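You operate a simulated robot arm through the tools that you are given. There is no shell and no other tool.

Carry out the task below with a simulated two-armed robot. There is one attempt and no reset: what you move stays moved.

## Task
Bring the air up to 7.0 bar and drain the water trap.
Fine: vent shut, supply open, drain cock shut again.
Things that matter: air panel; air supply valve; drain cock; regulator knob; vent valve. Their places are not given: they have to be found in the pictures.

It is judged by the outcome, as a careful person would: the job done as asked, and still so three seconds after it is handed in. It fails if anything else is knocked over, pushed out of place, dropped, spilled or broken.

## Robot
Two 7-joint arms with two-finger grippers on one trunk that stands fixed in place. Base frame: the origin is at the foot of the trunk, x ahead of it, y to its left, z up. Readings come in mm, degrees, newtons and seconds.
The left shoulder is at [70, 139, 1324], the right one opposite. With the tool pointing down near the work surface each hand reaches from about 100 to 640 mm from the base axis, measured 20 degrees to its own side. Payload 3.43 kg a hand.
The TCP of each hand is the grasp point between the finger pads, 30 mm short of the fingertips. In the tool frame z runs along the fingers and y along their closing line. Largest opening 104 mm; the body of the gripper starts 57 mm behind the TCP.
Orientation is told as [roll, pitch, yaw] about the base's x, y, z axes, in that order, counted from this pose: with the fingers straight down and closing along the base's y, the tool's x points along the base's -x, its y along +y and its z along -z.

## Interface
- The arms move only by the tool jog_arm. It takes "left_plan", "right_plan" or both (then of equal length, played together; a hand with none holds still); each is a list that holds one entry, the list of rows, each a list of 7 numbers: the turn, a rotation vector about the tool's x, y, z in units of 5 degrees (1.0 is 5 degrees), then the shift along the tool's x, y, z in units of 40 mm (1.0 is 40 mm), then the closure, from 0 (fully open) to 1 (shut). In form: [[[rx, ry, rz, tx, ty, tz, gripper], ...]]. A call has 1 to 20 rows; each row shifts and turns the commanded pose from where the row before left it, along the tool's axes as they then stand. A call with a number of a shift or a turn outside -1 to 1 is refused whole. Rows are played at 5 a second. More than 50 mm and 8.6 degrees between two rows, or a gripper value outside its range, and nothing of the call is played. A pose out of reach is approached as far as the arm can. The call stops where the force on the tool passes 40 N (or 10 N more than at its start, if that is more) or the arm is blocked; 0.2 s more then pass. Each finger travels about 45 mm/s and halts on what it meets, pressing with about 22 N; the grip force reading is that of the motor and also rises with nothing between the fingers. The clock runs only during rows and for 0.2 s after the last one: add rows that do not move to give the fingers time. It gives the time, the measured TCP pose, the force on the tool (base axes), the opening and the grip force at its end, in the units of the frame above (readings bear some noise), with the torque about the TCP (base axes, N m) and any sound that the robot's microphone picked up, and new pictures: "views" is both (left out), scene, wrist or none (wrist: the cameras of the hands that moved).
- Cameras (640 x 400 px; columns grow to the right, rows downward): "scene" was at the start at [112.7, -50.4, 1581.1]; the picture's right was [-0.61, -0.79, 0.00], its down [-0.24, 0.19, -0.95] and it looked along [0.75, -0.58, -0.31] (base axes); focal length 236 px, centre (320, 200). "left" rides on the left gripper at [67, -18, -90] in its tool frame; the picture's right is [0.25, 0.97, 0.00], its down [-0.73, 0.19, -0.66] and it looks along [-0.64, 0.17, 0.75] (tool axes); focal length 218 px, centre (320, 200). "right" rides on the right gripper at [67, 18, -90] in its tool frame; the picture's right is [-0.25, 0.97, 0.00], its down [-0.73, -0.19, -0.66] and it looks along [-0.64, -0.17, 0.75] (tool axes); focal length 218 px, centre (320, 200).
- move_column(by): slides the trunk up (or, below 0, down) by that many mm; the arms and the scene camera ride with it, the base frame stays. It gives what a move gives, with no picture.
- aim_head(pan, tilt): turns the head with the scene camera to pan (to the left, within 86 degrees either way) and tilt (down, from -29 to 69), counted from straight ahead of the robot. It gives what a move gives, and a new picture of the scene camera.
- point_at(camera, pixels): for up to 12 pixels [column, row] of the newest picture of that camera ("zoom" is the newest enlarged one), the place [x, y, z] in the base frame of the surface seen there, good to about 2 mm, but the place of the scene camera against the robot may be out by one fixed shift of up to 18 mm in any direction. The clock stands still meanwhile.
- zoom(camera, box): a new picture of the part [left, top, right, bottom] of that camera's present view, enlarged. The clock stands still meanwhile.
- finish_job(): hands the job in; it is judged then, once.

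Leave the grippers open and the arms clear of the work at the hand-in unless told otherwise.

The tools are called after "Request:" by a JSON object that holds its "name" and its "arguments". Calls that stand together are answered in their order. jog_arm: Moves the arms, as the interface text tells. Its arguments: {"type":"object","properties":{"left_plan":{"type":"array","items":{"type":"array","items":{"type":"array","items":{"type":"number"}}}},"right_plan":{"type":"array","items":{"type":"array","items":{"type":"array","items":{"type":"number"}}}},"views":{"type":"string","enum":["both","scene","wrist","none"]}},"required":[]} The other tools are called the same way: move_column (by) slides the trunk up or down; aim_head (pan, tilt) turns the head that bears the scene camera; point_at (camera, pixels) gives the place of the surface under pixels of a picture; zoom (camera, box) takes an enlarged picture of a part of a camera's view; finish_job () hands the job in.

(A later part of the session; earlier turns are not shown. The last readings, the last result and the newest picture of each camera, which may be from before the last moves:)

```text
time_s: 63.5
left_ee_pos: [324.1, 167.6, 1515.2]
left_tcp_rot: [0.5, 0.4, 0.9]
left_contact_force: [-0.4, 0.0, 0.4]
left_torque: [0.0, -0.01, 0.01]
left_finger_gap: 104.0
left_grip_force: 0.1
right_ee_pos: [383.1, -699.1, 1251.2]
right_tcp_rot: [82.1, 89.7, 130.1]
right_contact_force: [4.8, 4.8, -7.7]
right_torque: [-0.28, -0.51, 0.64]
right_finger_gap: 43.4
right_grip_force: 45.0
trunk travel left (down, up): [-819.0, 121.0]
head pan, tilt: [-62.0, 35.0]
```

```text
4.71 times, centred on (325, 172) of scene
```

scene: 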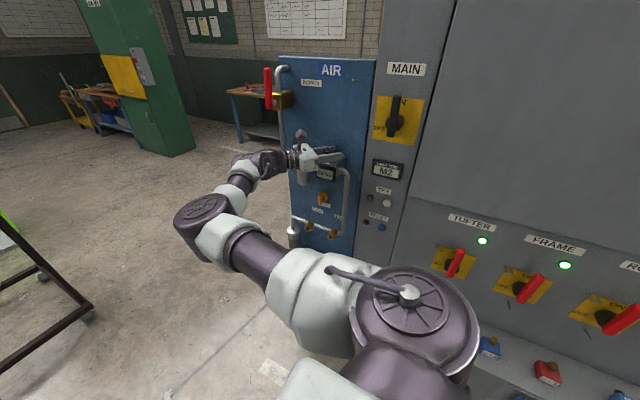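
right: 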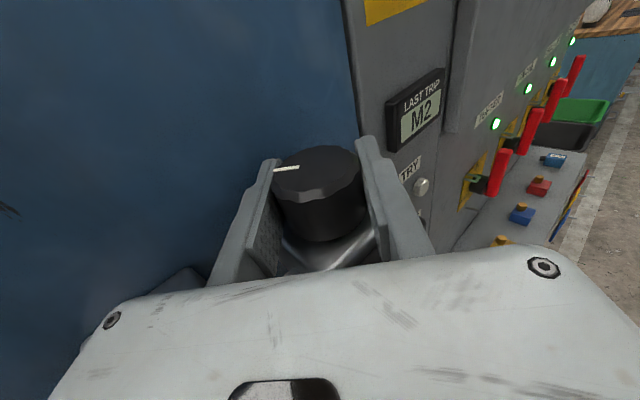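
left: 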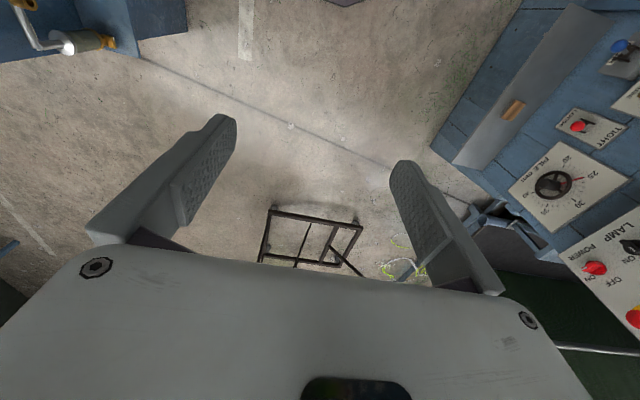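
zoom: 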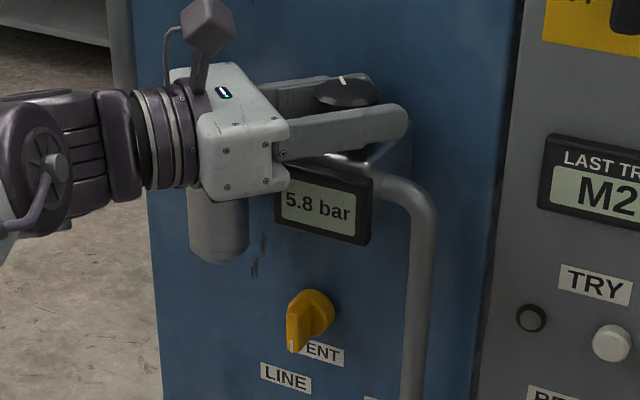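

The scene now shows 5.8 bar: 80° gave +1.3 bar, i.e. about 0.16 bar per 10°. About 74° more is needed. I release, turn the open hand back +75°, for another stroke.

Request:
{"name": "jog_arm", "arguments": {"right_plan": [[[0, 0, 0, 0, 0, 0, 0.6], [0, 0, 0, 0, 0, 0, 0.33], [0, 0, 0, 0, 0, 0, 0.33], [1, 0, 0, 0, 0, 0, 0.33], [1, 0, 0, 0, 0, 0, 0.33], [1, 0, 0, 0, 0, 0, 0.33], [1, 0, 0, 0, 0, 0, 0.33], [1, 0, 0, 0, 0, 0, 0.33], [1, 0, 0, 0, 0, 0, 0.33], [1, 0, 0, 0, 0, 0, 0.33], [1, 0, 0, 0, 0, 0, 0.33], [1, 0, 0, 0, 0, 0, 0.33], [1, 0, 0, 0, 0, 0, 0.33], [1, 0, 0, 0, 0, 0, 0.33], [1, 0, 0, 0, 0, 0, 0.33], [1, 0, 0, 0, 0, 0, 0.33], [1, 0, 0, 0, 0, 0, 0.33], [1, 0, 0, 0, 0, 0, 0.33]]], "views": "wrist"}}

```text
time_s: 67.3
left_ee_pos: [320.2, 169.2, 1517.1]
left_tcp_rot: [0.5, 0.3, 1.0]
left_contact_force: [-0.5, 0.7, 0.0]
left_torque: [-0.01, -0.02, 0.02]
left_finger_gap: 103.9
left_grip_force: 0.1
right_ee_pos: [381.0, -698.9, 1250.8]
right_tcp_rot: [-14.7, 89.8, 108.4]
right_contact_force: [-2.6, 4.2, -0.1]
right_torque: [0.0, -0.01, -0.22]
right_finger_gap: 68.3
right_grip_force: 0.1
trunk travel left (down, up): [-819.0, 121.0]
head pan, tilt: [-62.0, 35.0]
```

right: 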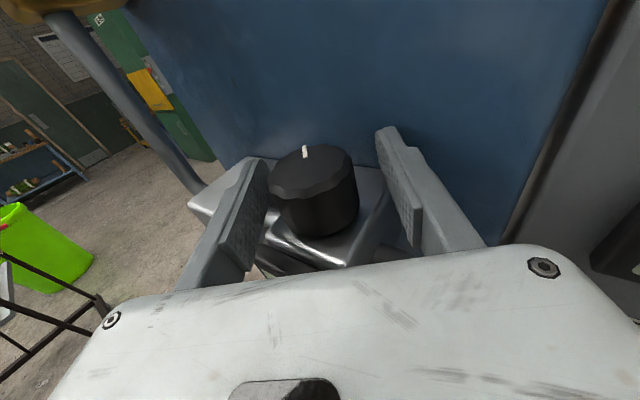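

I recentre slightly and close again.

Request:
{"name": "jog_arm", "arguments": {"right_plan": [[[0, 0, 0, 0, -0.09, 0, 0.33], [0, 0, 0, 0, 0, 0, 0.6], [0, 0, 0, 0, 0, 0, 1], [0, 0, 0, 0, 0, 0, 1], [0, 0, 0, 0, 0, 0, 1], [0, 0, 0, 0, 0, 0, 1]]], "views": "none"}}

Request:
{"name": "jog_arm", "arguments": {"right_plan": [[[-1, 0, 0, 0, 0, 0, 1], [-1, 0, 0, 0, 0, 0, 1], [-1, 0, 0, 0, 0, 0, 1], [-1, 0, 0, 0, 0, 0, 1], [-1, 0, 0, 0, 0, 0, 1], [-1, 0, 0, 0, 0, 0, 1], [-1, 0, 0, 0, 0, 0, 1], [-1, 0, 0, 0, 0, 0, 1], [-1, 0, 0, 0, 0, 0, 1], [-1, 0, 0, 0, 0, 0, 1], [-1, 0, 0, 0, 0, 0, 1], [-1, 0, 0, 0, 0, 0, 1], [-1, 0, 0, 0, 0, 0, 1]]], "views": "both"}}

Request:
{"name": "zoom", "arguments": {"camera": "scene", "box": [290, 130, 360, 215]}}

```text
time_s: 68.8
left_ee_pos: [323.2, 167.3, 1516.1]
left_tcp_rot: [0.5, 0.4, 0.9]
left_contact_force: [-0.1, 0.0, 0.3]
left_torque: [-0.01, -0.02, -0.03]
left_finger_gap: 104.0
left_grip_force: 0.0
right_ee_pos: [384.2, -698.5, 1250.1]
right_tcp_rot: [-13.9, 89.7, 109.1]
right_contact_force: [-2.0, -1.7, -0.5]
right_torque: [0.2, 0.37, 0.02]
right_finger_gap: 43.3
right_grip_force: 45.2
trunk travel left (down, up): [-819.0, 121.0]
head pan, tilt: [-62.0, 35.0]
```

```text
time_s: 71.5
left_ee_pos: [321.2, 168.0, 1516.3]
left_tcp_rot: [0.4, 0.4, 0.9]
left_contact_force: [-0.3, 0.4, -0.4]
left_torque: [-0.02, 0.01, -0.02]
left_finger_gap: 103.8
left_grip_force: 0.0
right_ee_pos: [385.8, -696.2, 1250.6]
right_tcp_rot: [51.5, 89.7, 109.7]
right_contact_force: [0.8, -0.2, 1.5]
right_torque: [-0.01, -1.1, 0.65]
right_finger_gap: 43.3
right_grip_force: 44.6
trunk travel left (down, up): [-819.0, 121.0]
head pan, tilt: [-62.0, 35.0]
```

scene: 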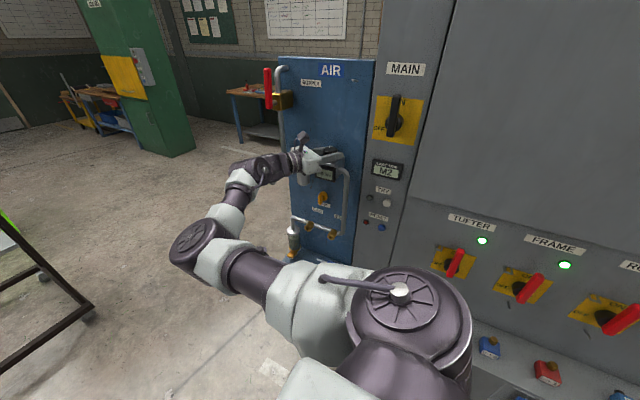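
right: 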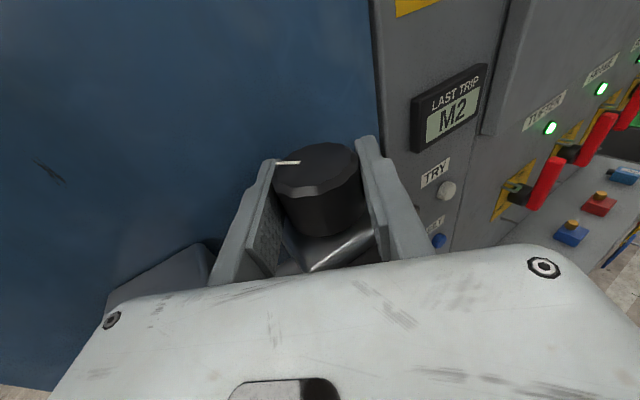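

```text
4.71 times, centred on (325, 172) of scene
```

zoom: 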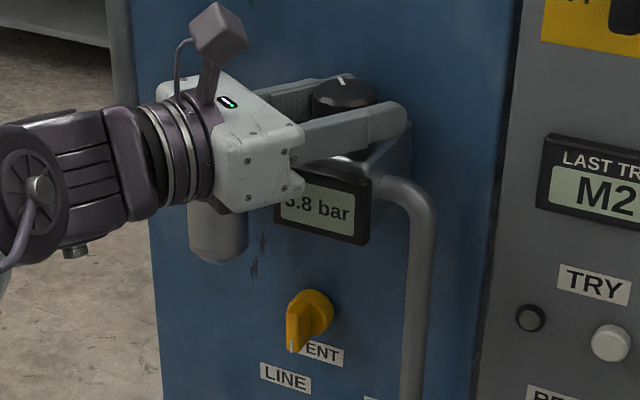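

The display partly hidden shows "?.8 bar". I zoom closer on the gauge and the knob mark.

Request:
{"name": "zoom", "arguments": {"camera": "scene", "box": [315, 140, 345, 190]}}

Request:
{"name": "zoom", "arguments": {"camera": "right", "box": [240, 120, 400, 220]}}

```text
8.00 times, centred on (330, 165) of scene
```

zoom: 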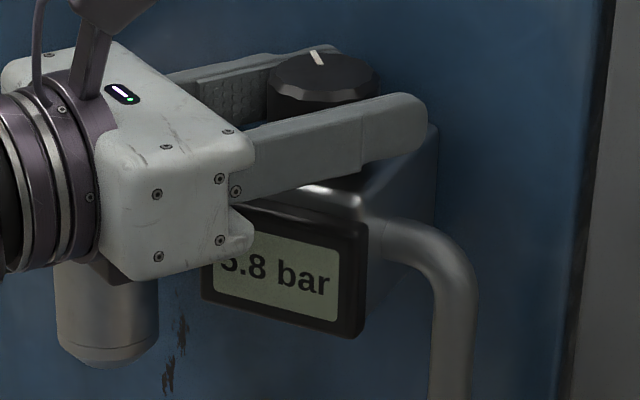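

```text
4.00 times, centred on (320, 170) of right
```

zoom: 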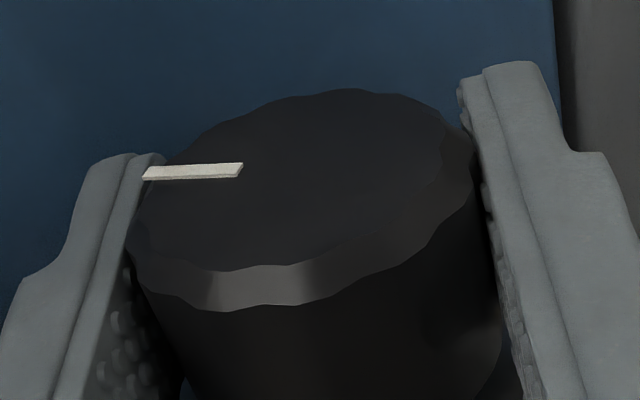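

The gauge stays at 5.8 and the mark shows the knob did not turn this time: it slipped at a stop (torque 0.65 N·m). Something else limits the pressure, maybe the vent is open (bleeding) . I release, back off, and look closely at vent and drain cock.

Request:
{"name": "jog_arm", "arguments": {"right_plan": [[[0, 0, 0, 0, 0, 0, 0.6], [0, 0, 0, 0, 0, 0, 0.33], [0, 0, 0, 0, 0, 0, 0.33], [0, 0, 0, 0, 0, -1, 0.33], [0, 0, 0, 0, 0, -1, 0.33], [1, 0, 0, 0, 0, -1, 0.33], [1, 0, 0, -0.5, 0, 0, 0.33], [1, 0, 0, -0.8, 0, 0, 0.33], [1, 0, 0, -0.8, 0, 0, 0.33], [1, 0, 0, 0, 0, 0, 0.33], [1, 0, 0, 0, 0, 0, 0.33]]], "views": "both"}}

Request:
{"name": "zoom", "arguments": {"camera": "scene", "box": [270, 130, 370, 290]}}

```text
time_s: 74.0
left_ee_pos: [322.1, 168.3, 1514.8]
left_tcp_rot: [0.6, 0.3, 1.0]
left_contact_force: [0.5, -0.3, -0.4]
left_torque: [-0.01, -0.02, -0.01]
left_finger_gap: 104.0
left_grip_force: 0.1
right_ee_pos: [447.5, -595.1, 1166.1]
right_tcp_rot: [14.5, 89.7, 102.8]
right_contact_force: [0.3, 0.3, 0.4]
right_torque: [0.04, -0.02, 0.0]
right_finger_gap: 70.0
right_grip_force: 0.1
trunk travel left (down, up): [-819.0, 121.0]
head pan, tilt: [-62.0, 35.0]
```

scene: 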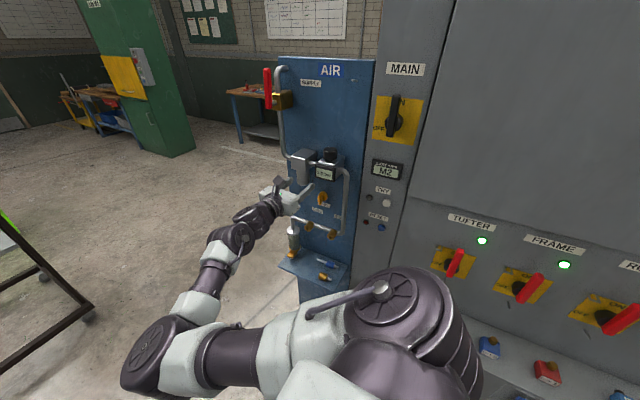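
right: 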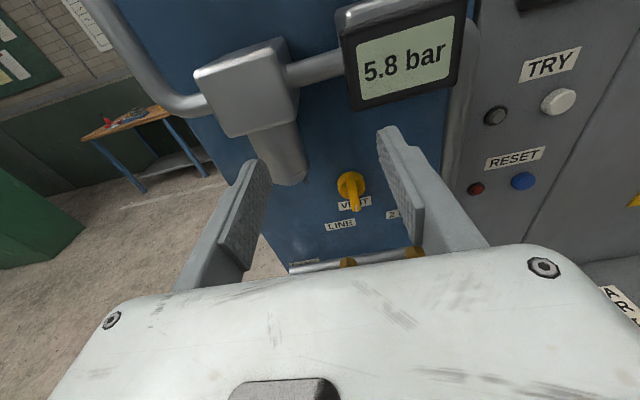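

```text
2.50 times, centred on (320, 210) of scene
```

zoom: 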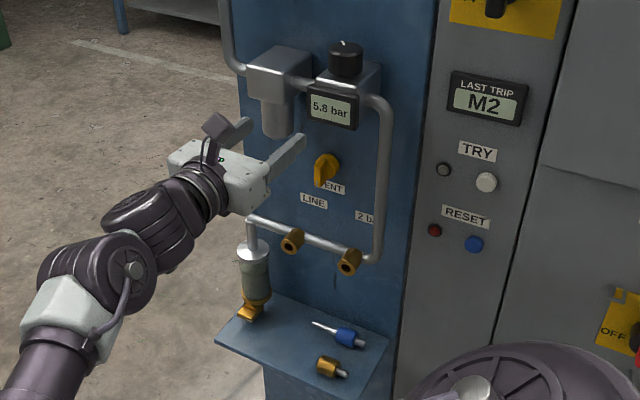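

Both cocks' states are unclear. Before testing the vent I wind the knob back, so that the pressure cannot jump if the vent was bleeding. I go back to the knob and grip it at hand yaw about −37°.

Request:
{"name": "jog_arm", "arguments": {"right_plan": [[[0, 0, 0, 0.71, 0.53, 0, 0.33], [0, 0, 0, 0.71, 0.53, 0, 0.33], [0, 0, 0, 0.71, 0.53, 0, 0.33], [0, 0, 0, 0, 0, 0.6, 0.33]]], "views": "wrist"}}

```text
time_s: 75.0
left_ee_pos: [322.8, 165.4, 1516.0]
left_tcp_rot: [0.6, 0.4, 1.0]
left_contact_force: [-0.6, -0.7, -0.1]
left_torque: [0.04, 0.01, -0.03]
left_finger_gap: 104.1
left_grip_force: 0.1
right_ee_pos: [383.8, -619.1, 1250.3]
right_tcp_rot: [18.0, 89.6, 106.0]
right_contact_force: [-0.1, 0.6, 0.4]
right_torque: [-0.02, -0.03, 0.01]
right_finger_gap: 69.8
right_grip_force: 0.0
trunk travel left (down, up): [-819.0, 121.0]
head pan, tilt: [-62.0, 35.0]
```

right: 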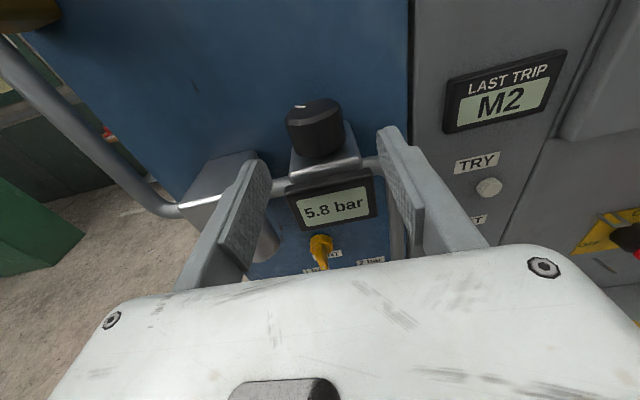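

I zoom to note the mark direction, for reference.

Request:
{"name": "zoom", "arguments": {"camera": "right", "box": [270, 80, 370, 170]}}

Request:
{"name": "point_at", "arguments": {"camera": "right", "pixels": [[296, 106], [306, 105], [300, 105]]}}

```text
4.44 times, centred on (320, 125) of right
```

zoom: 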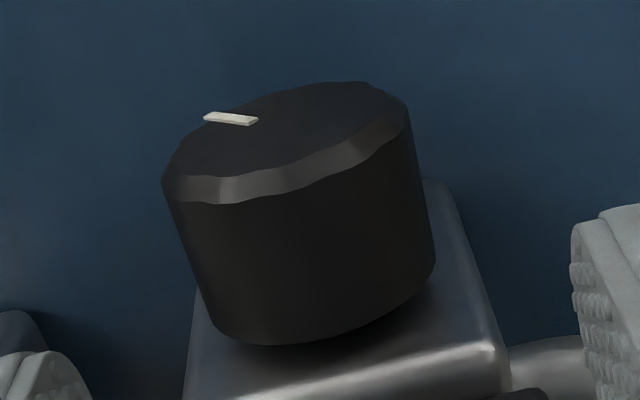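

```text
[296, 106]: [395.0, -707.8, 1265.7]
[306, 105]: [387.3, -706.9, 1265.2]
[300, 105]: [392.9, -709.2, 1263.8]
```

The mark has turned about 57° in all and then met resistance at 5.8 bar. Another possibility: the supply lever is not fully open. I check the lever's tilt with the scene camera.

Request:
{"name": "zoom", "arguments": {"camera": "scene", "box": [255, 55, 305, 120]}}

Request:
{"name": "point_at", "arguments": {"camera": "scene", "pixels": [[266, 71], [267, 80], [268, 90], [269, 100], [269, 107], [276, 80], [282, 130]]}}

```text
6.15 times, centred on (280, 88) of scene
```

zoom: 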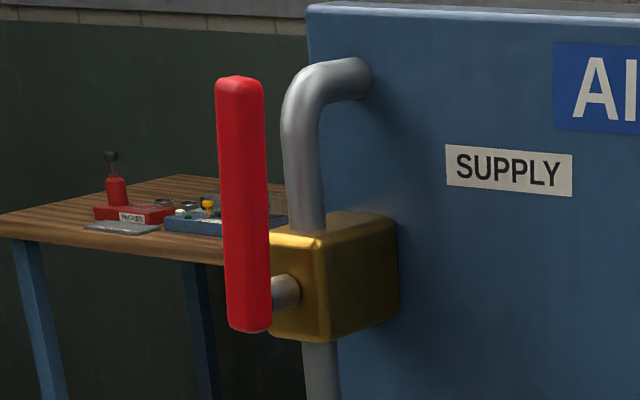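

```text
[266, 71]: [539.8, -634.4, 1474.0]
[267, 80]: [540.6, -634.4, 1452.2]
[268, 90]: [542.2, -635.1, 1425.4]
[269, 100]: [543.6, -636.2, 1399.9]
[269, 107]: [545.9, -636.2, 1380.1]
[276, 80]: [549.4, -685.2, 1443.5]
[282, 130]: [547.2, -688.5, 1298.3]
```

The lever is about 4° short of vertical, essentially open. The knob is at its end stop at 5.8, so something bleeds or throttles. I wind the knob back: go in, pre-turn to −37°, grip.

Request:
{"name": "jog_arm", "arguments": {"right_plan": [[[0, 0, 0, 0, 0, 0.97, 0.33], [0, 0, 0, 0, 0, 0.97, 0.33], [-1, 0, 0, 0, 0, 0, 0.33], [-1, 0, 0, 0, 0, 0, 0.33], [-1, 0, 0, 0, 0, 0, 0.33], [-1, 0, 0, 0, 0, 0, 0.33], [-1, 0, 0, 0, 0, 0, 0.33], [-1, 0, 0, 0, 0, 0, 0.33], [-1, 0, 0, 0, 0, 0, 0.33], [0, 0, 0, 0, 0, 0, 0.6], [0, 0, 0, 0, 0, 0, 1], [0, 0, 0, 0, 0, 0, 1], [0, 0, 0, 0, 0, 0, 1], [0, 0, 0, 0, 0, 0, 1]]], "views": "both"}}

Request:
{"name": "zoom", "arguments": {"camera": "scene", "box": [290, 130, 360, 215]}}

```text
time_s: 78.0
left_ee_pos: [325.2, 167.2, 1514.9]
left_tcp_rot: [0.6, 0.5, 1.0]
left_contact_force: [0.3, 0.9, -1.2]
left_torque: [0.01, 0.0, -0.02]
left_finger_gap: 104.1
left_grip_force: 0.1
right_ee_pos: [385.9, -696.1, 1251.6]
right_tcp_rot: [81.7, 89.8, 135.1]
right_contact_force: [15.9, -13.6, 12.1]
right_torque: [-0.04, -0.55, 0.02]
right_finger_gap: 43.2
right_grip_force: 45.0
trunk travel left (down, up): [-819.0, 121.0]
head pan, tilt: [-62.0, 35.0]
```

scene: 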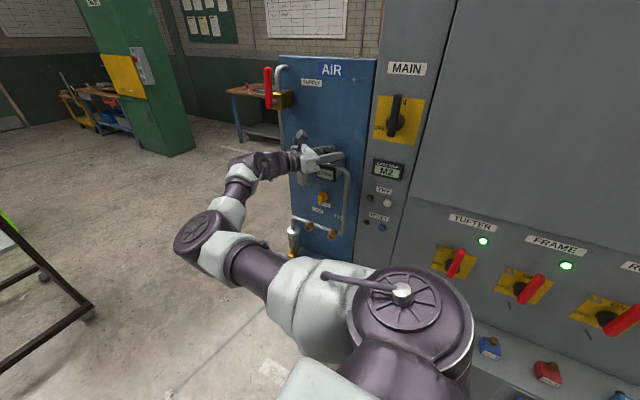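
right: 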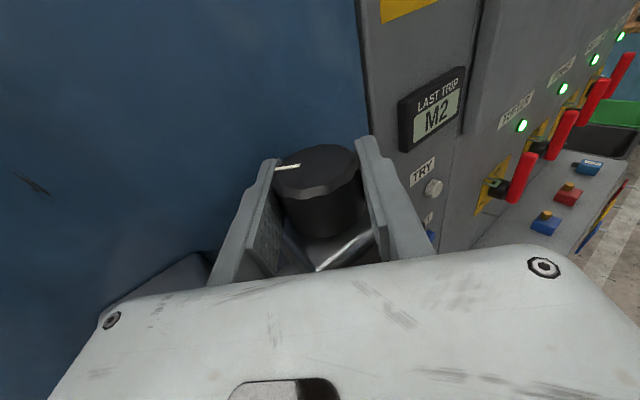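

```text
4.71 times, centred on (325, 172) of scene
```

zoom: 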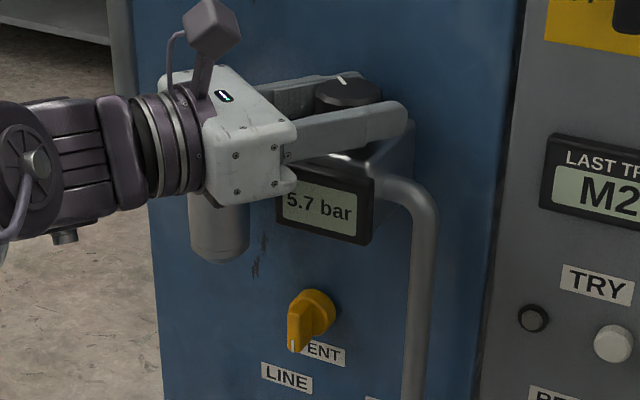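

Gripped; the gauge went to 5.7 (knob nudged back slightly), so it follows the knob both ways. I turn anticlockwise 70°.

Request:
{"name": "jog_arm", "arguments": {"right_plan": [[[1, 0, 0, 0, 0, 0, 1], [1, 0, 0, 0, 0, 0, 1], [1, 0, 0, 0, 0, 0, 1], [1, 0, 0, 0, 0, 0, 1], [1, 0, 0, 0, 0, 0, 1], [1, 0, 0, 0, 0, 0, 1], [1, 0, 0, 0, 0, 0, 1], [1, 0, 0, 0, 0, 0, 1], [1, 0, 0, 0, 0, 0, 1], [1, 0, 0, 0, 0, 0, 1], [1, 0, 0, 0, 0, 0, 1], [1, 0, 0, 0, 0, 0, 1], [1, 0, 0, 0, 0, 0, 1]]], "views": "wrist"}}

Request:
{"name": "jog_arm", "arguments": {"right_plan": [[[0, 0, 0, 0, 0, 0, 0.6], [0, 0, 0, 0, 0, 0, 0.33], [0, 0, 0, 0, 0, 0, 0.33], [0, 0, 0, 0, 0, -0.8, 0.33], [0, 0, 0, 0, 0, -0.8, 0.33], [-1, 0, 0, 0, 0, -0.8, 0.33], [-1, 0, 0, 0, 0, 0, 0.33], [-1, 0, 0, 0, 0, 0, 0.33], [-1, 0, 0, 0, 0, 0, 0.33]]], "views": "both"}}

Request:
{"name": "zoom", "arguments": {"camera": "right", "box": [240, 80, 400, 260]}}

```text
time_s: 80.8
left_ee_pos: [324.8, 167.3, 1516.0]
left_tcp_rot: [0.5, 0.5, 1.1]
left_contact_force: [-1.4, 0.9, 0.8]
left_torque: [0.01, 0.01, 0.02]
left_finger_gap: 104.1
left_grip_force: 0.0
right_ee_pos: [384.6, -696.8, 1249.7]
right_tcp_rot: [4.4, 89.7, 122.5]
right_contact_force: [13.4, -13.4, 14.7]
right_torque: [-0.68, -0.19, 0.02]
right_finger_gap: 43.5
right_grip_force: 44.3
trunk travel left (down, up): [-819.0, 121.0]
head pan, tilt: [-62.0, 35.0]
```

right: 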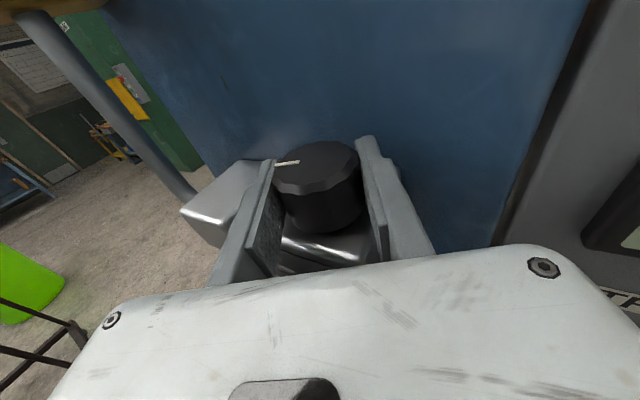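

```text
time_s: 82.8
left_ee_pos: [322.6, 169.4, 1516.3]
left_tcp_rot: [0.5, 0.3, 1.0]
left_contact_force: [0.3, -0.3, 0.4]
left_torque: [-0.03, 0.01, 0.02]
left_finger_gap: 104.0
left_grip_force: 0.1
right_ee_pos: [337.6, -608.8, 1252.2]
right_tcp_rot: [30.5, 89.6, 128.4]
right_contact_force: [-0.1, 0.0, 0.3]
right_torque: [0.0, 0.0, -0.03]
right_finger_gap: 69.8
right_grip_force: 0.1
trunk travel left (down, up): [-819.0, 121.0]
head pan, tilt: [-62.0, 35.0]
```

scene: 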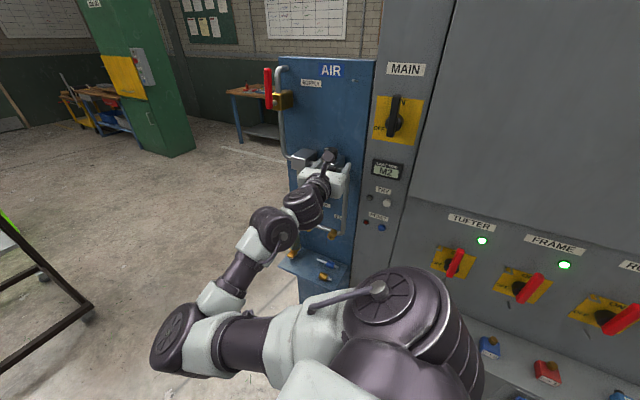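
right: 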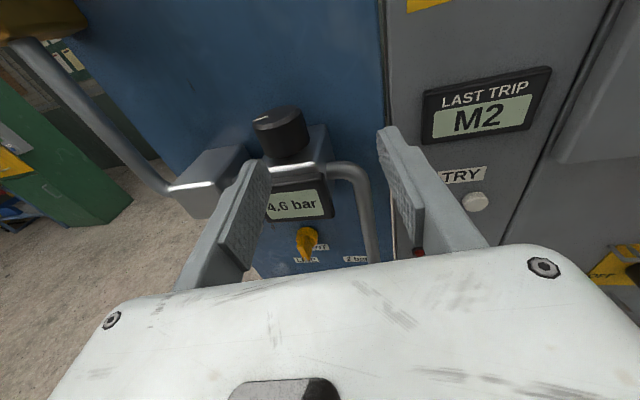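

```text
2.22 times, centred on (320, 170) of right
```

zoom: 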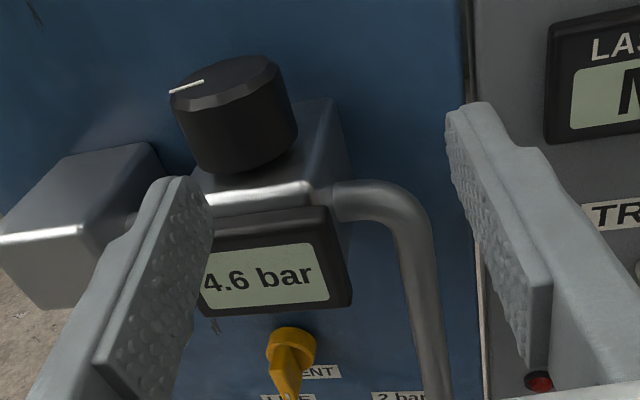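

The gauge is at 4.6 bar with the knob backed off. Now the vent: cock axis about (423, z≈1062). I move the hand in front of it with yaw 0.

Request:
{"name": "jog_arm", "arguments": {"right_plan": [[[-0.8, 0, 0, -0.8, -0.355, 0, 0.5], [-0.8, 0, 0, -0.8, -0.355, 0, 0.5], [0, 0, 0, -0.8, -0.355, 0, 0.5], [0, 0, 0, -0.8, -0.355, 0, 0.5], [0, 0, 0, -0.8, -0.355, 0, 0.5], [0, 0, 0, -0.6, -0.355, 0, 0.5]]], "views": "both"}}

```text
time_s: 84.2
left_ee_pos: [322.7, 168.1, 1515.7]
left_tcp_rot: [0.4, 0.4, 0.9]
left_contact_force: [0.0, -0.1, 0.3]
left_torque: [0.02, 0.02, -0.01]
left_finger_gap: 104.1
left_grip_force: 0.0
right_ee_pos: [420.9, -607.5, 1065.7]
right_tcp_rot: [25.6, 89.8, 115.6]
right_contact_force: [-0.1, 0.0, -0.7]
right_torque: [0.04, 0.0, 0.04]
right_finger_gap: 52.1
right_grip_force: 0.0
trunk travel left (down, up): [-819.0, 121.0]
head pan, tilt: [-62.0, 35.0]
```

scene: 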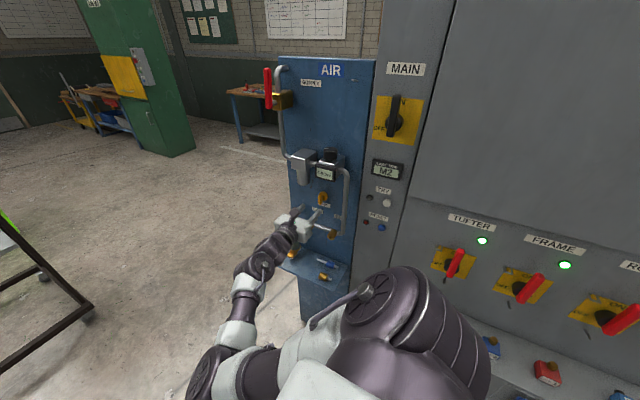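
right: 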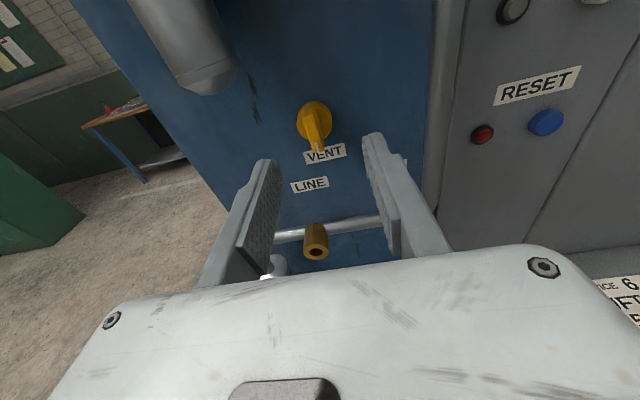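

Good close view. I zoom on the vent and measure its disc and bar.

Request:
{"name": "zoom", "arguments": {"camera": "right", "box": [270, 85, 360, 165]}}

Request:
{"name": "point_at", "arguments": {"camera": "right", "pixels": [[303, 110], [329, 116], [314, 103], [312, 112], [314, 122], [316, 132], [318, 142], [319, 149], [308, 133], [300, 128]]}}

```text
5.00 times, centred on (315, 125) of right
```

zoom: 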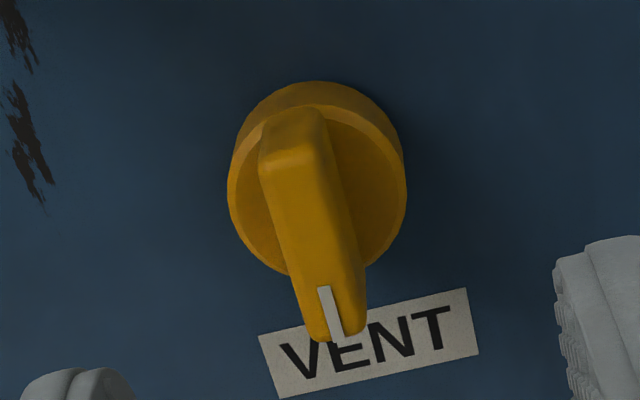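

```text
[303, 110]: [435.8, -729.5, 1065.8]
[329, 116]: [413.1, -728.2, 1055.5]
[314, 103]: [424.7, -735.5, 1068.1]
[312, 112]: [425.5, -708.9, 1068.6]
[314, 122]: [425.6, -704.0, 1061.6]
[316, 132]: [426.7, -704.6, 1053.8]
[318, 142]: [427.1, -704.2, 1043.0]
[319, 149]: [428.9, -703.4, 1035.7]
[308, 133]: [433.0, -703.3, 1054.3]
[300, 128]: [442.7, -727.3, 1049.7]
```

The vent bar centre ≈ (427, −704 front, 1052), bar vertical with its tick at the lower end. I move in to y≈−690 and close on it.

Request:
{"name": "jog_arm", "arguments": {"right_plan": [[[0, 0, 0, -0.34, -0.15, 0.4, 0.5], [0, 0, 0, 0, 0, 0.8, 0.5], [0, 0, 0, 0, 0, 0.85, 0.5], [0, 0, 0, 0, 0, 0, 0.8], [0, 0, 0, 0, 0, 0, 1], [0, 0, 0, 0, 0, 0, 1], [0, 0, 0, 0, 0, 0, 1]]], "views": "both"}}

Request:
{"name": "zoom", "arguments": {"camera": "scene", "box": [290, 140, 360, 225]}}

```text
time_s: 85.8
left_ee_pos: [324.2, 168.6, 1515.2]
left_tcp_rot: [0.5, 0.5, 1.1]
left_contact_force: [-0.5, 0.6, -0.4]
left_torque: [0.0, 0.0, 0.03]
left_finger_gap: 104.0
left_grip_force: 0.1
right_ee_pos: [430.0, -685.3, 1052.8]
right_tcp_rot: [36.0, 89.8, 126.3]
right_contact_force: [9.9, -1.1, 4.4]
right_torque: [0.08, -0.03, 0.23]
right_finger_gap: 11.9
right_grip_force: 42.2
trunk travel left (down, up): [-819.0, 121.0]
head pan, tilt: [-62.0, 35.0]
```

scene: 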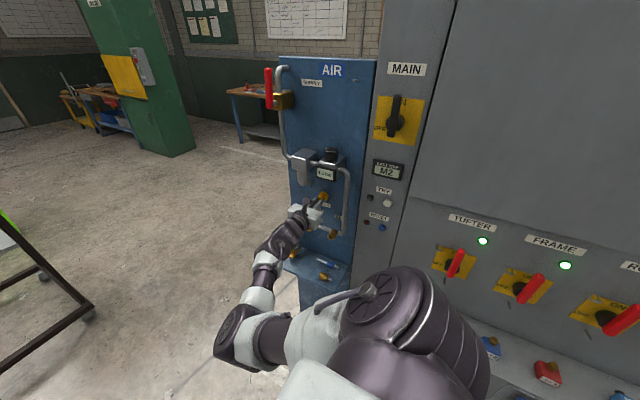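
right: 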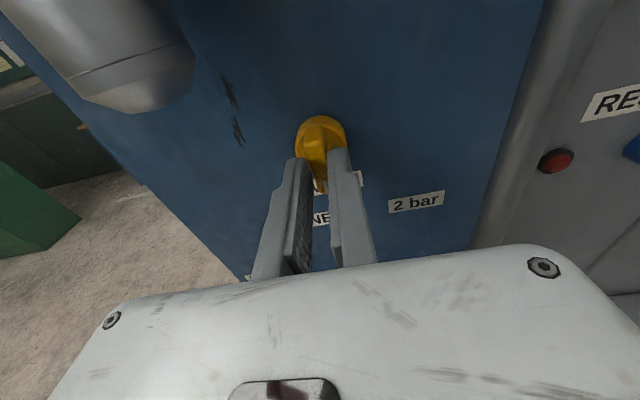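

```text
4.71 times, centred on (325, 182) of scene
```

zoom: 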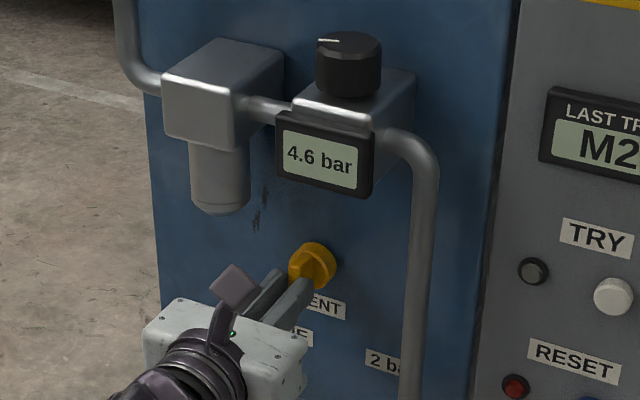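

Bar held (11.9 mm), gauge visible at 4.6. I turn +10° about the finger axis and watch the gauge.

Request:
{"name": "jog_arm", "arguments": {"right_plan": [[[0, 0, 1, 0, 0, 0, 1], [0, 0, 1, 0, 0, 0, 1], [0, 0, 1, 0, 0, 0, 1]]], "views": "both"}}

Request:
{"name": "zoom", "arguments": {"camera": "scene", "box": [290, 140, 360, 225]}}

```text
time_s: 86.5
left_ee_pos: [324.3, 170.6, 1514.5]
left_tcp_rot: [0.4, 0.5, 1.0]
left_contact_force: [0.6, -0.4, -0.2]
left_torque: [0.04, 0.03, 0.02]
left_finger_gap: 104.1
left_grip_force: 0.0
right_ee_pos: [429.6, -685.4, 1050.5]
right_tcp_rot: [-88.6, 75.2, 1.4]
right_contact_force: [8.7, 8.9, -0.9]
right_torque: [-0.01, 1.41, 0.07]
right_finger_gap: 16.2
right_grip_force: 44.9
trunk travel left (down, up): [-819.0, 121.0]
head pan, tilt: [-62.0, 35.0]
```

scene: 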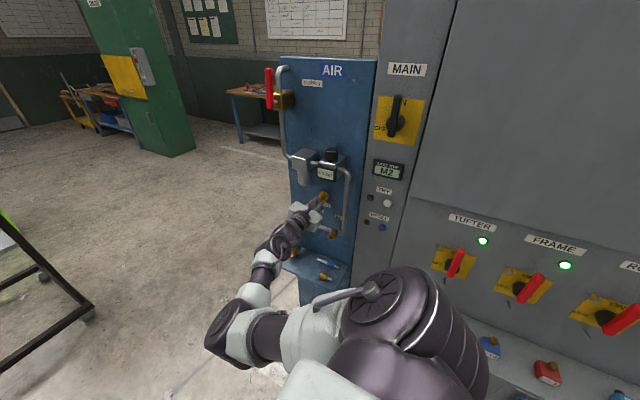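
right: 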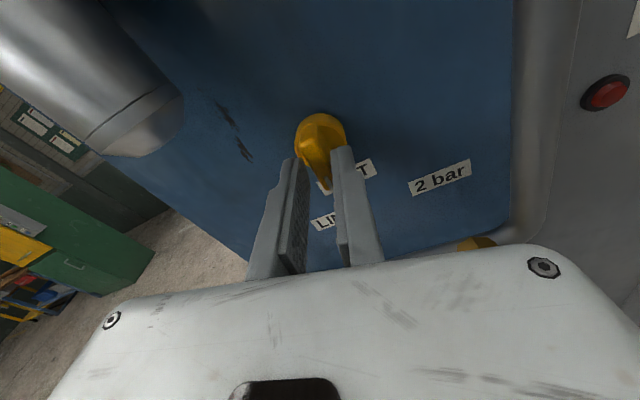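

```text
4.71 times, centred on (325, 182) of scene
```

zoom: 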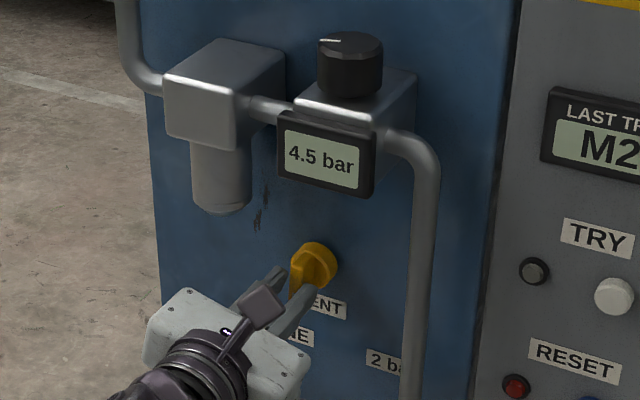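

The bar resists (torque 1.4, gap widened) and the gauge reads 4.5. I turn back and try the other way.

Request:
{"name": "jog_arm", "arguments": {"right_plan": [[[0, 0, -1, 0, 0, 0, 1], [0, 0, -1, 0, 0, 0, 1], [0, 0, -1, 0, 0, 0, 1], [0, 0, -1, 0, 0, 0, 1], [0, 0, -1, 0, 0, 0, 1], [0, 0, -1, 0, 0, 0, 1]]], "views": "both"}}

Request:
{"name": "zoom", "arguments": {"camera": "scene", "box": [290, 140, 360, 225]}}

```text
time_s: 88.0
left_ee_pos: [325.0, 169.5, 1514.3]
left_tcp_rot: [0.4, 0.5, 1.0]
left_contact_force: [-0.2, 0.5, -0.5]
left_torque: [0.0, 0.01, -0.03]
left_finger_gap: 104.3
left_grip_force: 0.0
right_ee_pos: [430.2, -686.1, 1052.4]
right_tcp_rot: [88.9, 74.6, 179.2]
right_contact_force: [13.7, 8.3, -2.9]
right_torque: [1.35, -0.02, -0.04]
right_finger_gap: 11.7
right_grip_force: 44.5
trunk travel left (down, up): [-819.0, 121.0]
head pan, tilt: [-62.0, 35.0]
```

scene: 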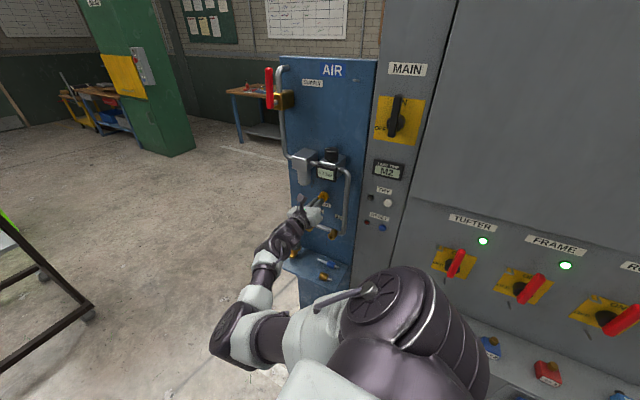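
right: 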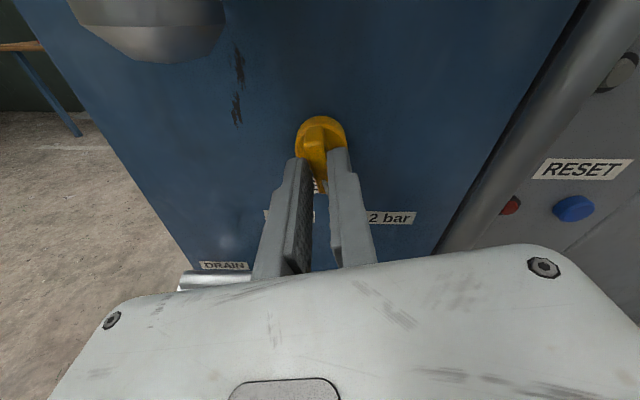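

```text
4.71 times, centred on (325, 182) of scene
```

zoom: 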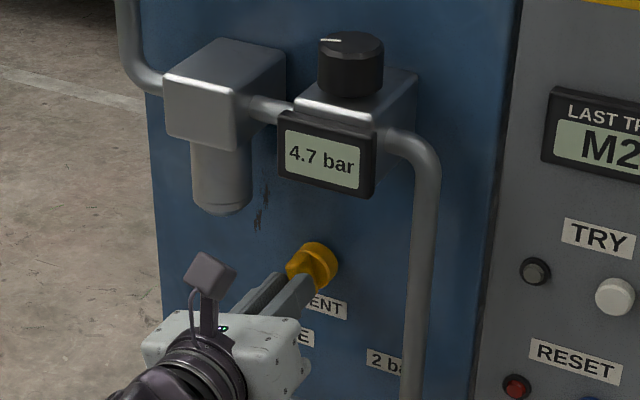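

The bar follows this way and the gauge rises slightly (4.7): the vent was indeed open and this direction shuts it. I continue 25° and watch the gauge so it doesn't overshoot.

Request:
{"name": "jog_arm", "arguments": {"right_plan": [[[0, 0, -1, 0, 0, 0, 1], [0, 0, -1, 0, 0, 0, 1], [0, 0, -1, 0, 0, 0, 1], [0, 0, -1, 0, 0, 0, 1], [0, 0, -1, 0, 0, 0, 1]]], "views": "both"}}

Request:
{"name": "zoom", "arguments": {"camera": "scene", "box": [290, 140, 360, 225]}}

```text
time_s: 89.2
left_ee_pos: [326.9, 170.9, 1514.3]
left_tcp_rot: [0.5, 0.7, 1.0]
left_contact_force: [0.2, -0.3, 0.0]
left_torque: [0.0, -0.01, -0.04]
left_finger_gap: 104.0
left_grip_force: 0.1
right_ee_pos: [432.3, -685.9, 1052.1]
right_tcp_rot: [89.6, 49.6, 179.9]
right_contact_force: [16.0, 12.6, -8.3]
right_torque: [1.06, 0.0, -0.48]
right_finger_gap: 11.5
right_grip_force: 45.1
trunk travel left (down, up): [-819.0, 121.0]
head pan, tilt: [-62.0, 35.0]
```

scene: 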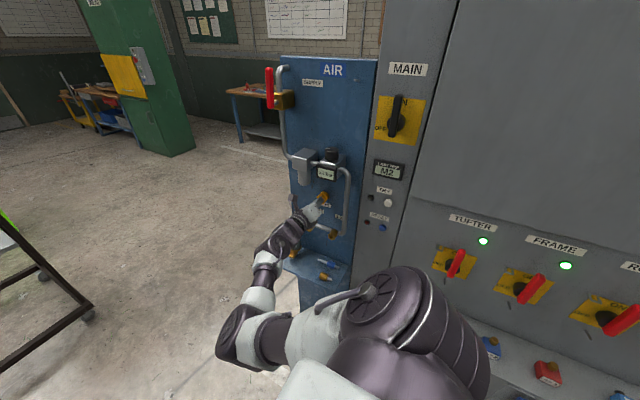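
right: 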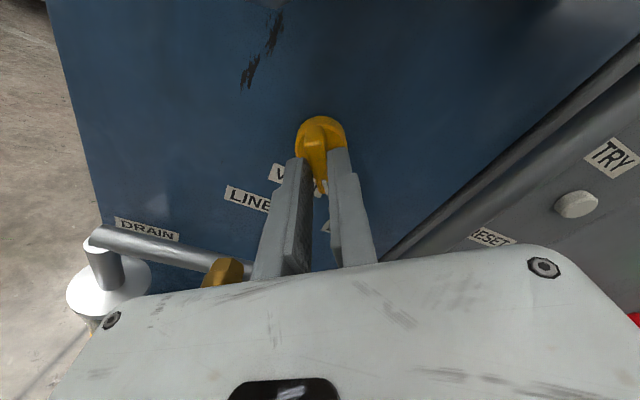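

```text
4.71 times, centred on (325, 182) of scene
```

zoom: 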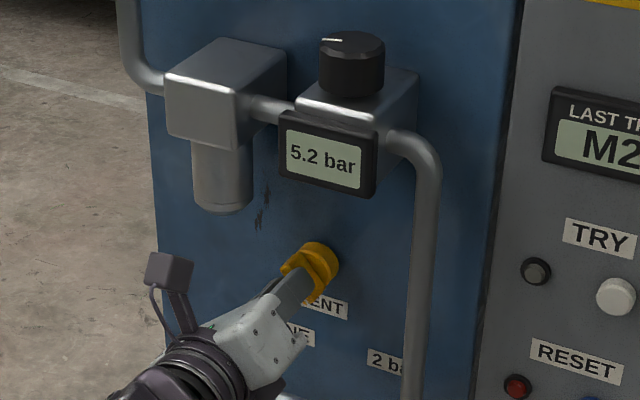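

5.2 bar at about 40°. Continue 25°.

Request:
{"name": "jog_arm", "arguments": {"right_plan": [[[0, 0, -1, 0, 0, 0, 1], [0, 0, -1, 0, 0, 0, 1], [0, 0, -1, 0, 0, 0, 1], [0, 0, -1, 0, 0, 0, 1], [0, 0, -1, 0, 0, 0, 1]]], "views": "both"}}

Request:
{"name": "zoom", "arguments": {"camera": "scene", "box": [290, 140, 360, 225]}}

```text
time_s: 90.3
left_ee_pos: [326.3, 170.9, 1514.3]
left_tcp_rot: [0.4, 0.6, 1.1]
left_contact_force: [-0.3, -0.3, -1.0]
left_torque: [-0.01, -0.01, 0.0]
left_finger_gap: 104.1
left_grip_force: 0.0
right_ee_pos: [433.3, -685.2, 1051.9]
right_tcp_rot: [89.7, 24.5, -180.0]
right_contact_force: [13.6, 14.9, -13.9]
right_torque: [0.52, -0.07, -0.32]
right_finger_gap: 12.0
right_grip_force: 45.2
trunk travel left (down, up): [-819.0, 121.0]
head pan, tilt: [-62.0, 35.0]
```

scene: 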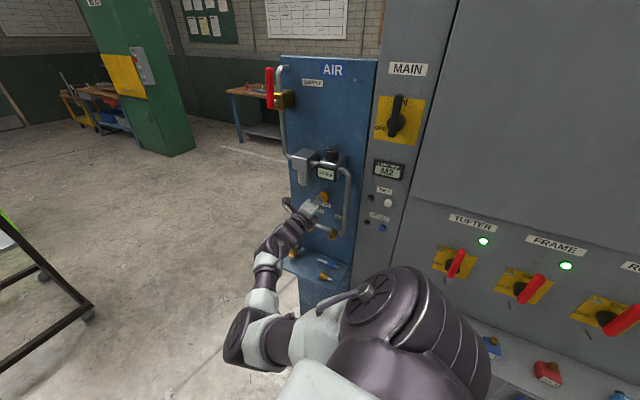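
right: 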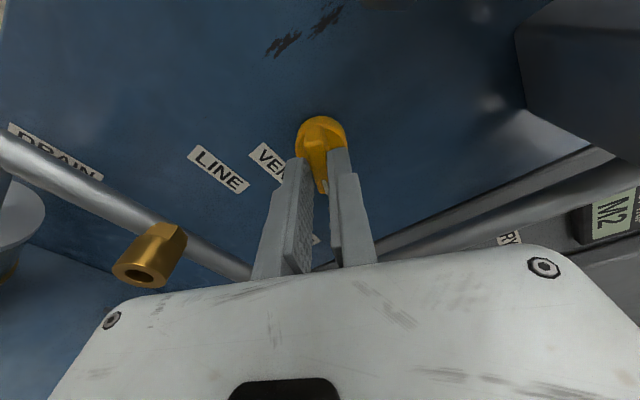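

```text
4.71 times, centred on (325, 182) of scene
```

zoom: 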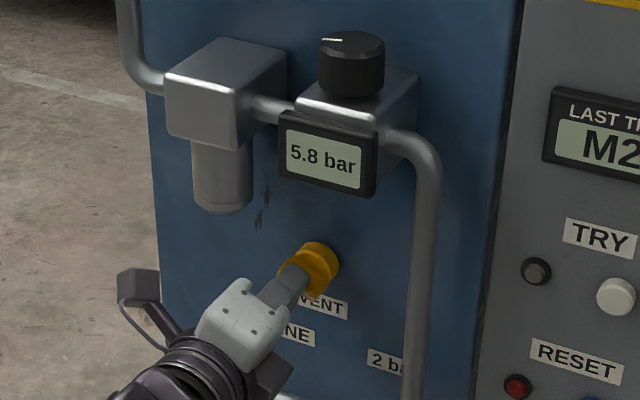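

5.8 bar at about 65°. Continue the last 25–30° to the closed stop.

Request:
{"name": "jog_arm", "arguments": {"right_plan": [[[0, 0, -1, 0, 0, 0, 1], [0, 0, -1, 0, 0, 0, 1], [0, 0, -1, 0, 0, 0, 1], [0, 0, -1, 0, 0, 0, 1], [0, 0, -1, 0, 0, 0, 1]]], "views": "both"}}

Request:
{"name": "zoom", "arguments": {"camera": "scene", "box": [290, 140, 360, 225]}}

```text
time_s: 91.5
left_ee_pos: [327.8, 169.3, 1514.7]
left_tcp_rot: [0.4, 0.7, 0.9]
left_contact_force: [0.4, 0.2, 0.2]
left_torque: [0.01, 0.01, 0.01]
left_finger_gap: 103.9
left_grip_force: 0.1
right_ee_pos: [432.7, -686.9, 1050.6]
right_tcp_rot: [89.5, -0.6, -179.8]
right_contact_force: [14.6, 16.3, -19.6]
right_torque: [0.41, -0.43, -0.67]
right_finger_gap: 11.6
right_grip_force: 45.2
trunk travel left (down, up): [-819.0, 121.0]
head pan, tilt: [-62.0, 35.0]
```

scene: 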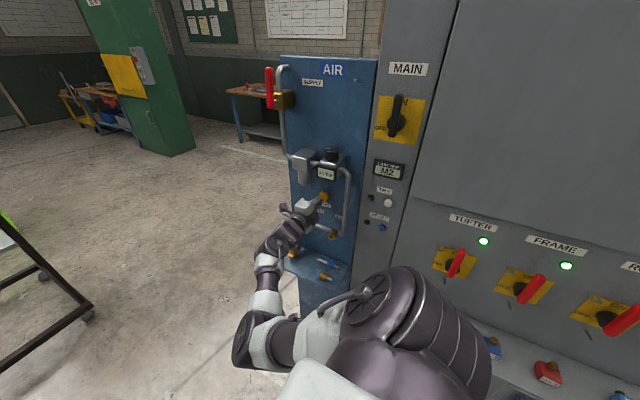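
right: 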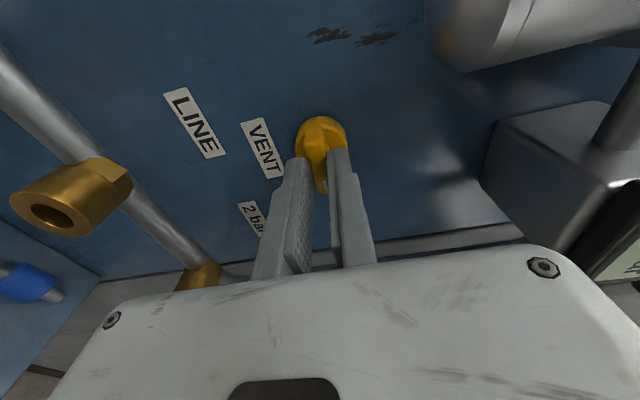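

```text
4.71 times, centred on (325, 182) of scene
```

zoom: 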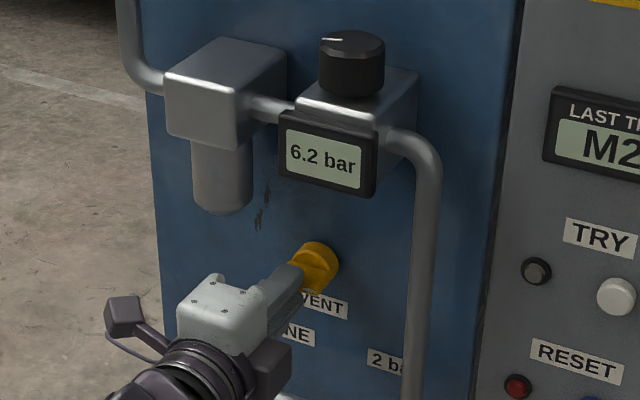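

6.2 bar, bar horizontal. I push up to 10° more to be sure of the closed stop.

Request:
{"name": "jog_arm", "arguments": {"right_plan": [[[0, 0, -1, 0, 0, 0, 1], [0, 0, -1, 0, 0, 0, 1], [0, 0, 0, 0, 0, 0, 1]]], "views": "both"}}

Request:
{"name": "zoom", "arguments": {"camera": "scene", "box": [290, 140, 360, 225]}}

```text
time_s: 92.3
left_ee_pos: [326.8, 168.5, 1514.6]
left_tcp_rot: [0.5, 0.5, 1.0]
left_contact_force: [0.0, 0.9, 0.6]
left_torque: [0.01, -0.01, 0.04]
left_finger_gap: 103.8
left_grip_force: 0.0
right_ee_pos: [432.1, -685.7, 1049.7]
right_tcp_rot: [89.4, -10.5, -179.6]
right_contact_force: [9.8, 17.2, -20.9]
right_torque: [0.29, -1.31, 0.24]
right_finger_gap: 15.1
right_grip_force: 45.3
trunk travel left (down, up): [-819.0, 121.0]
head pan, tilt: [-62.0, 35.0]
```

scene: 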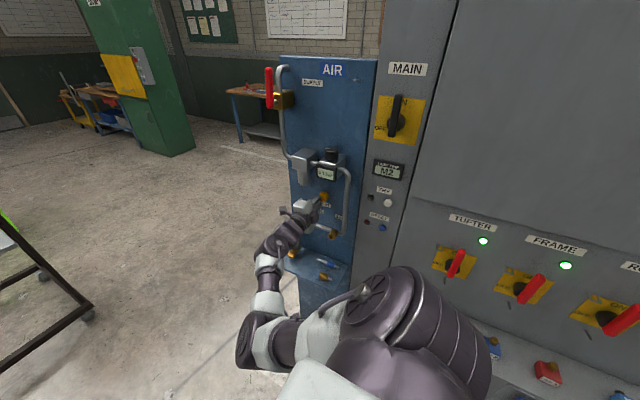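
right: 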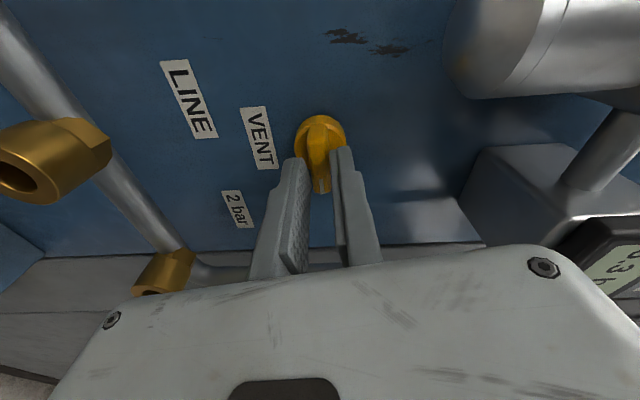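

```text
4.71 times, centred on (325, 182) of scene
```

zoom: 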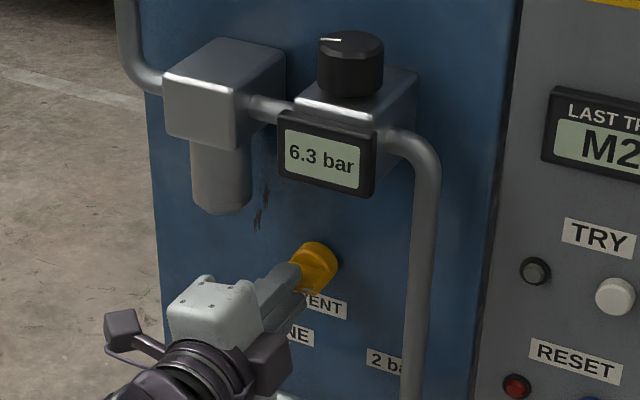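

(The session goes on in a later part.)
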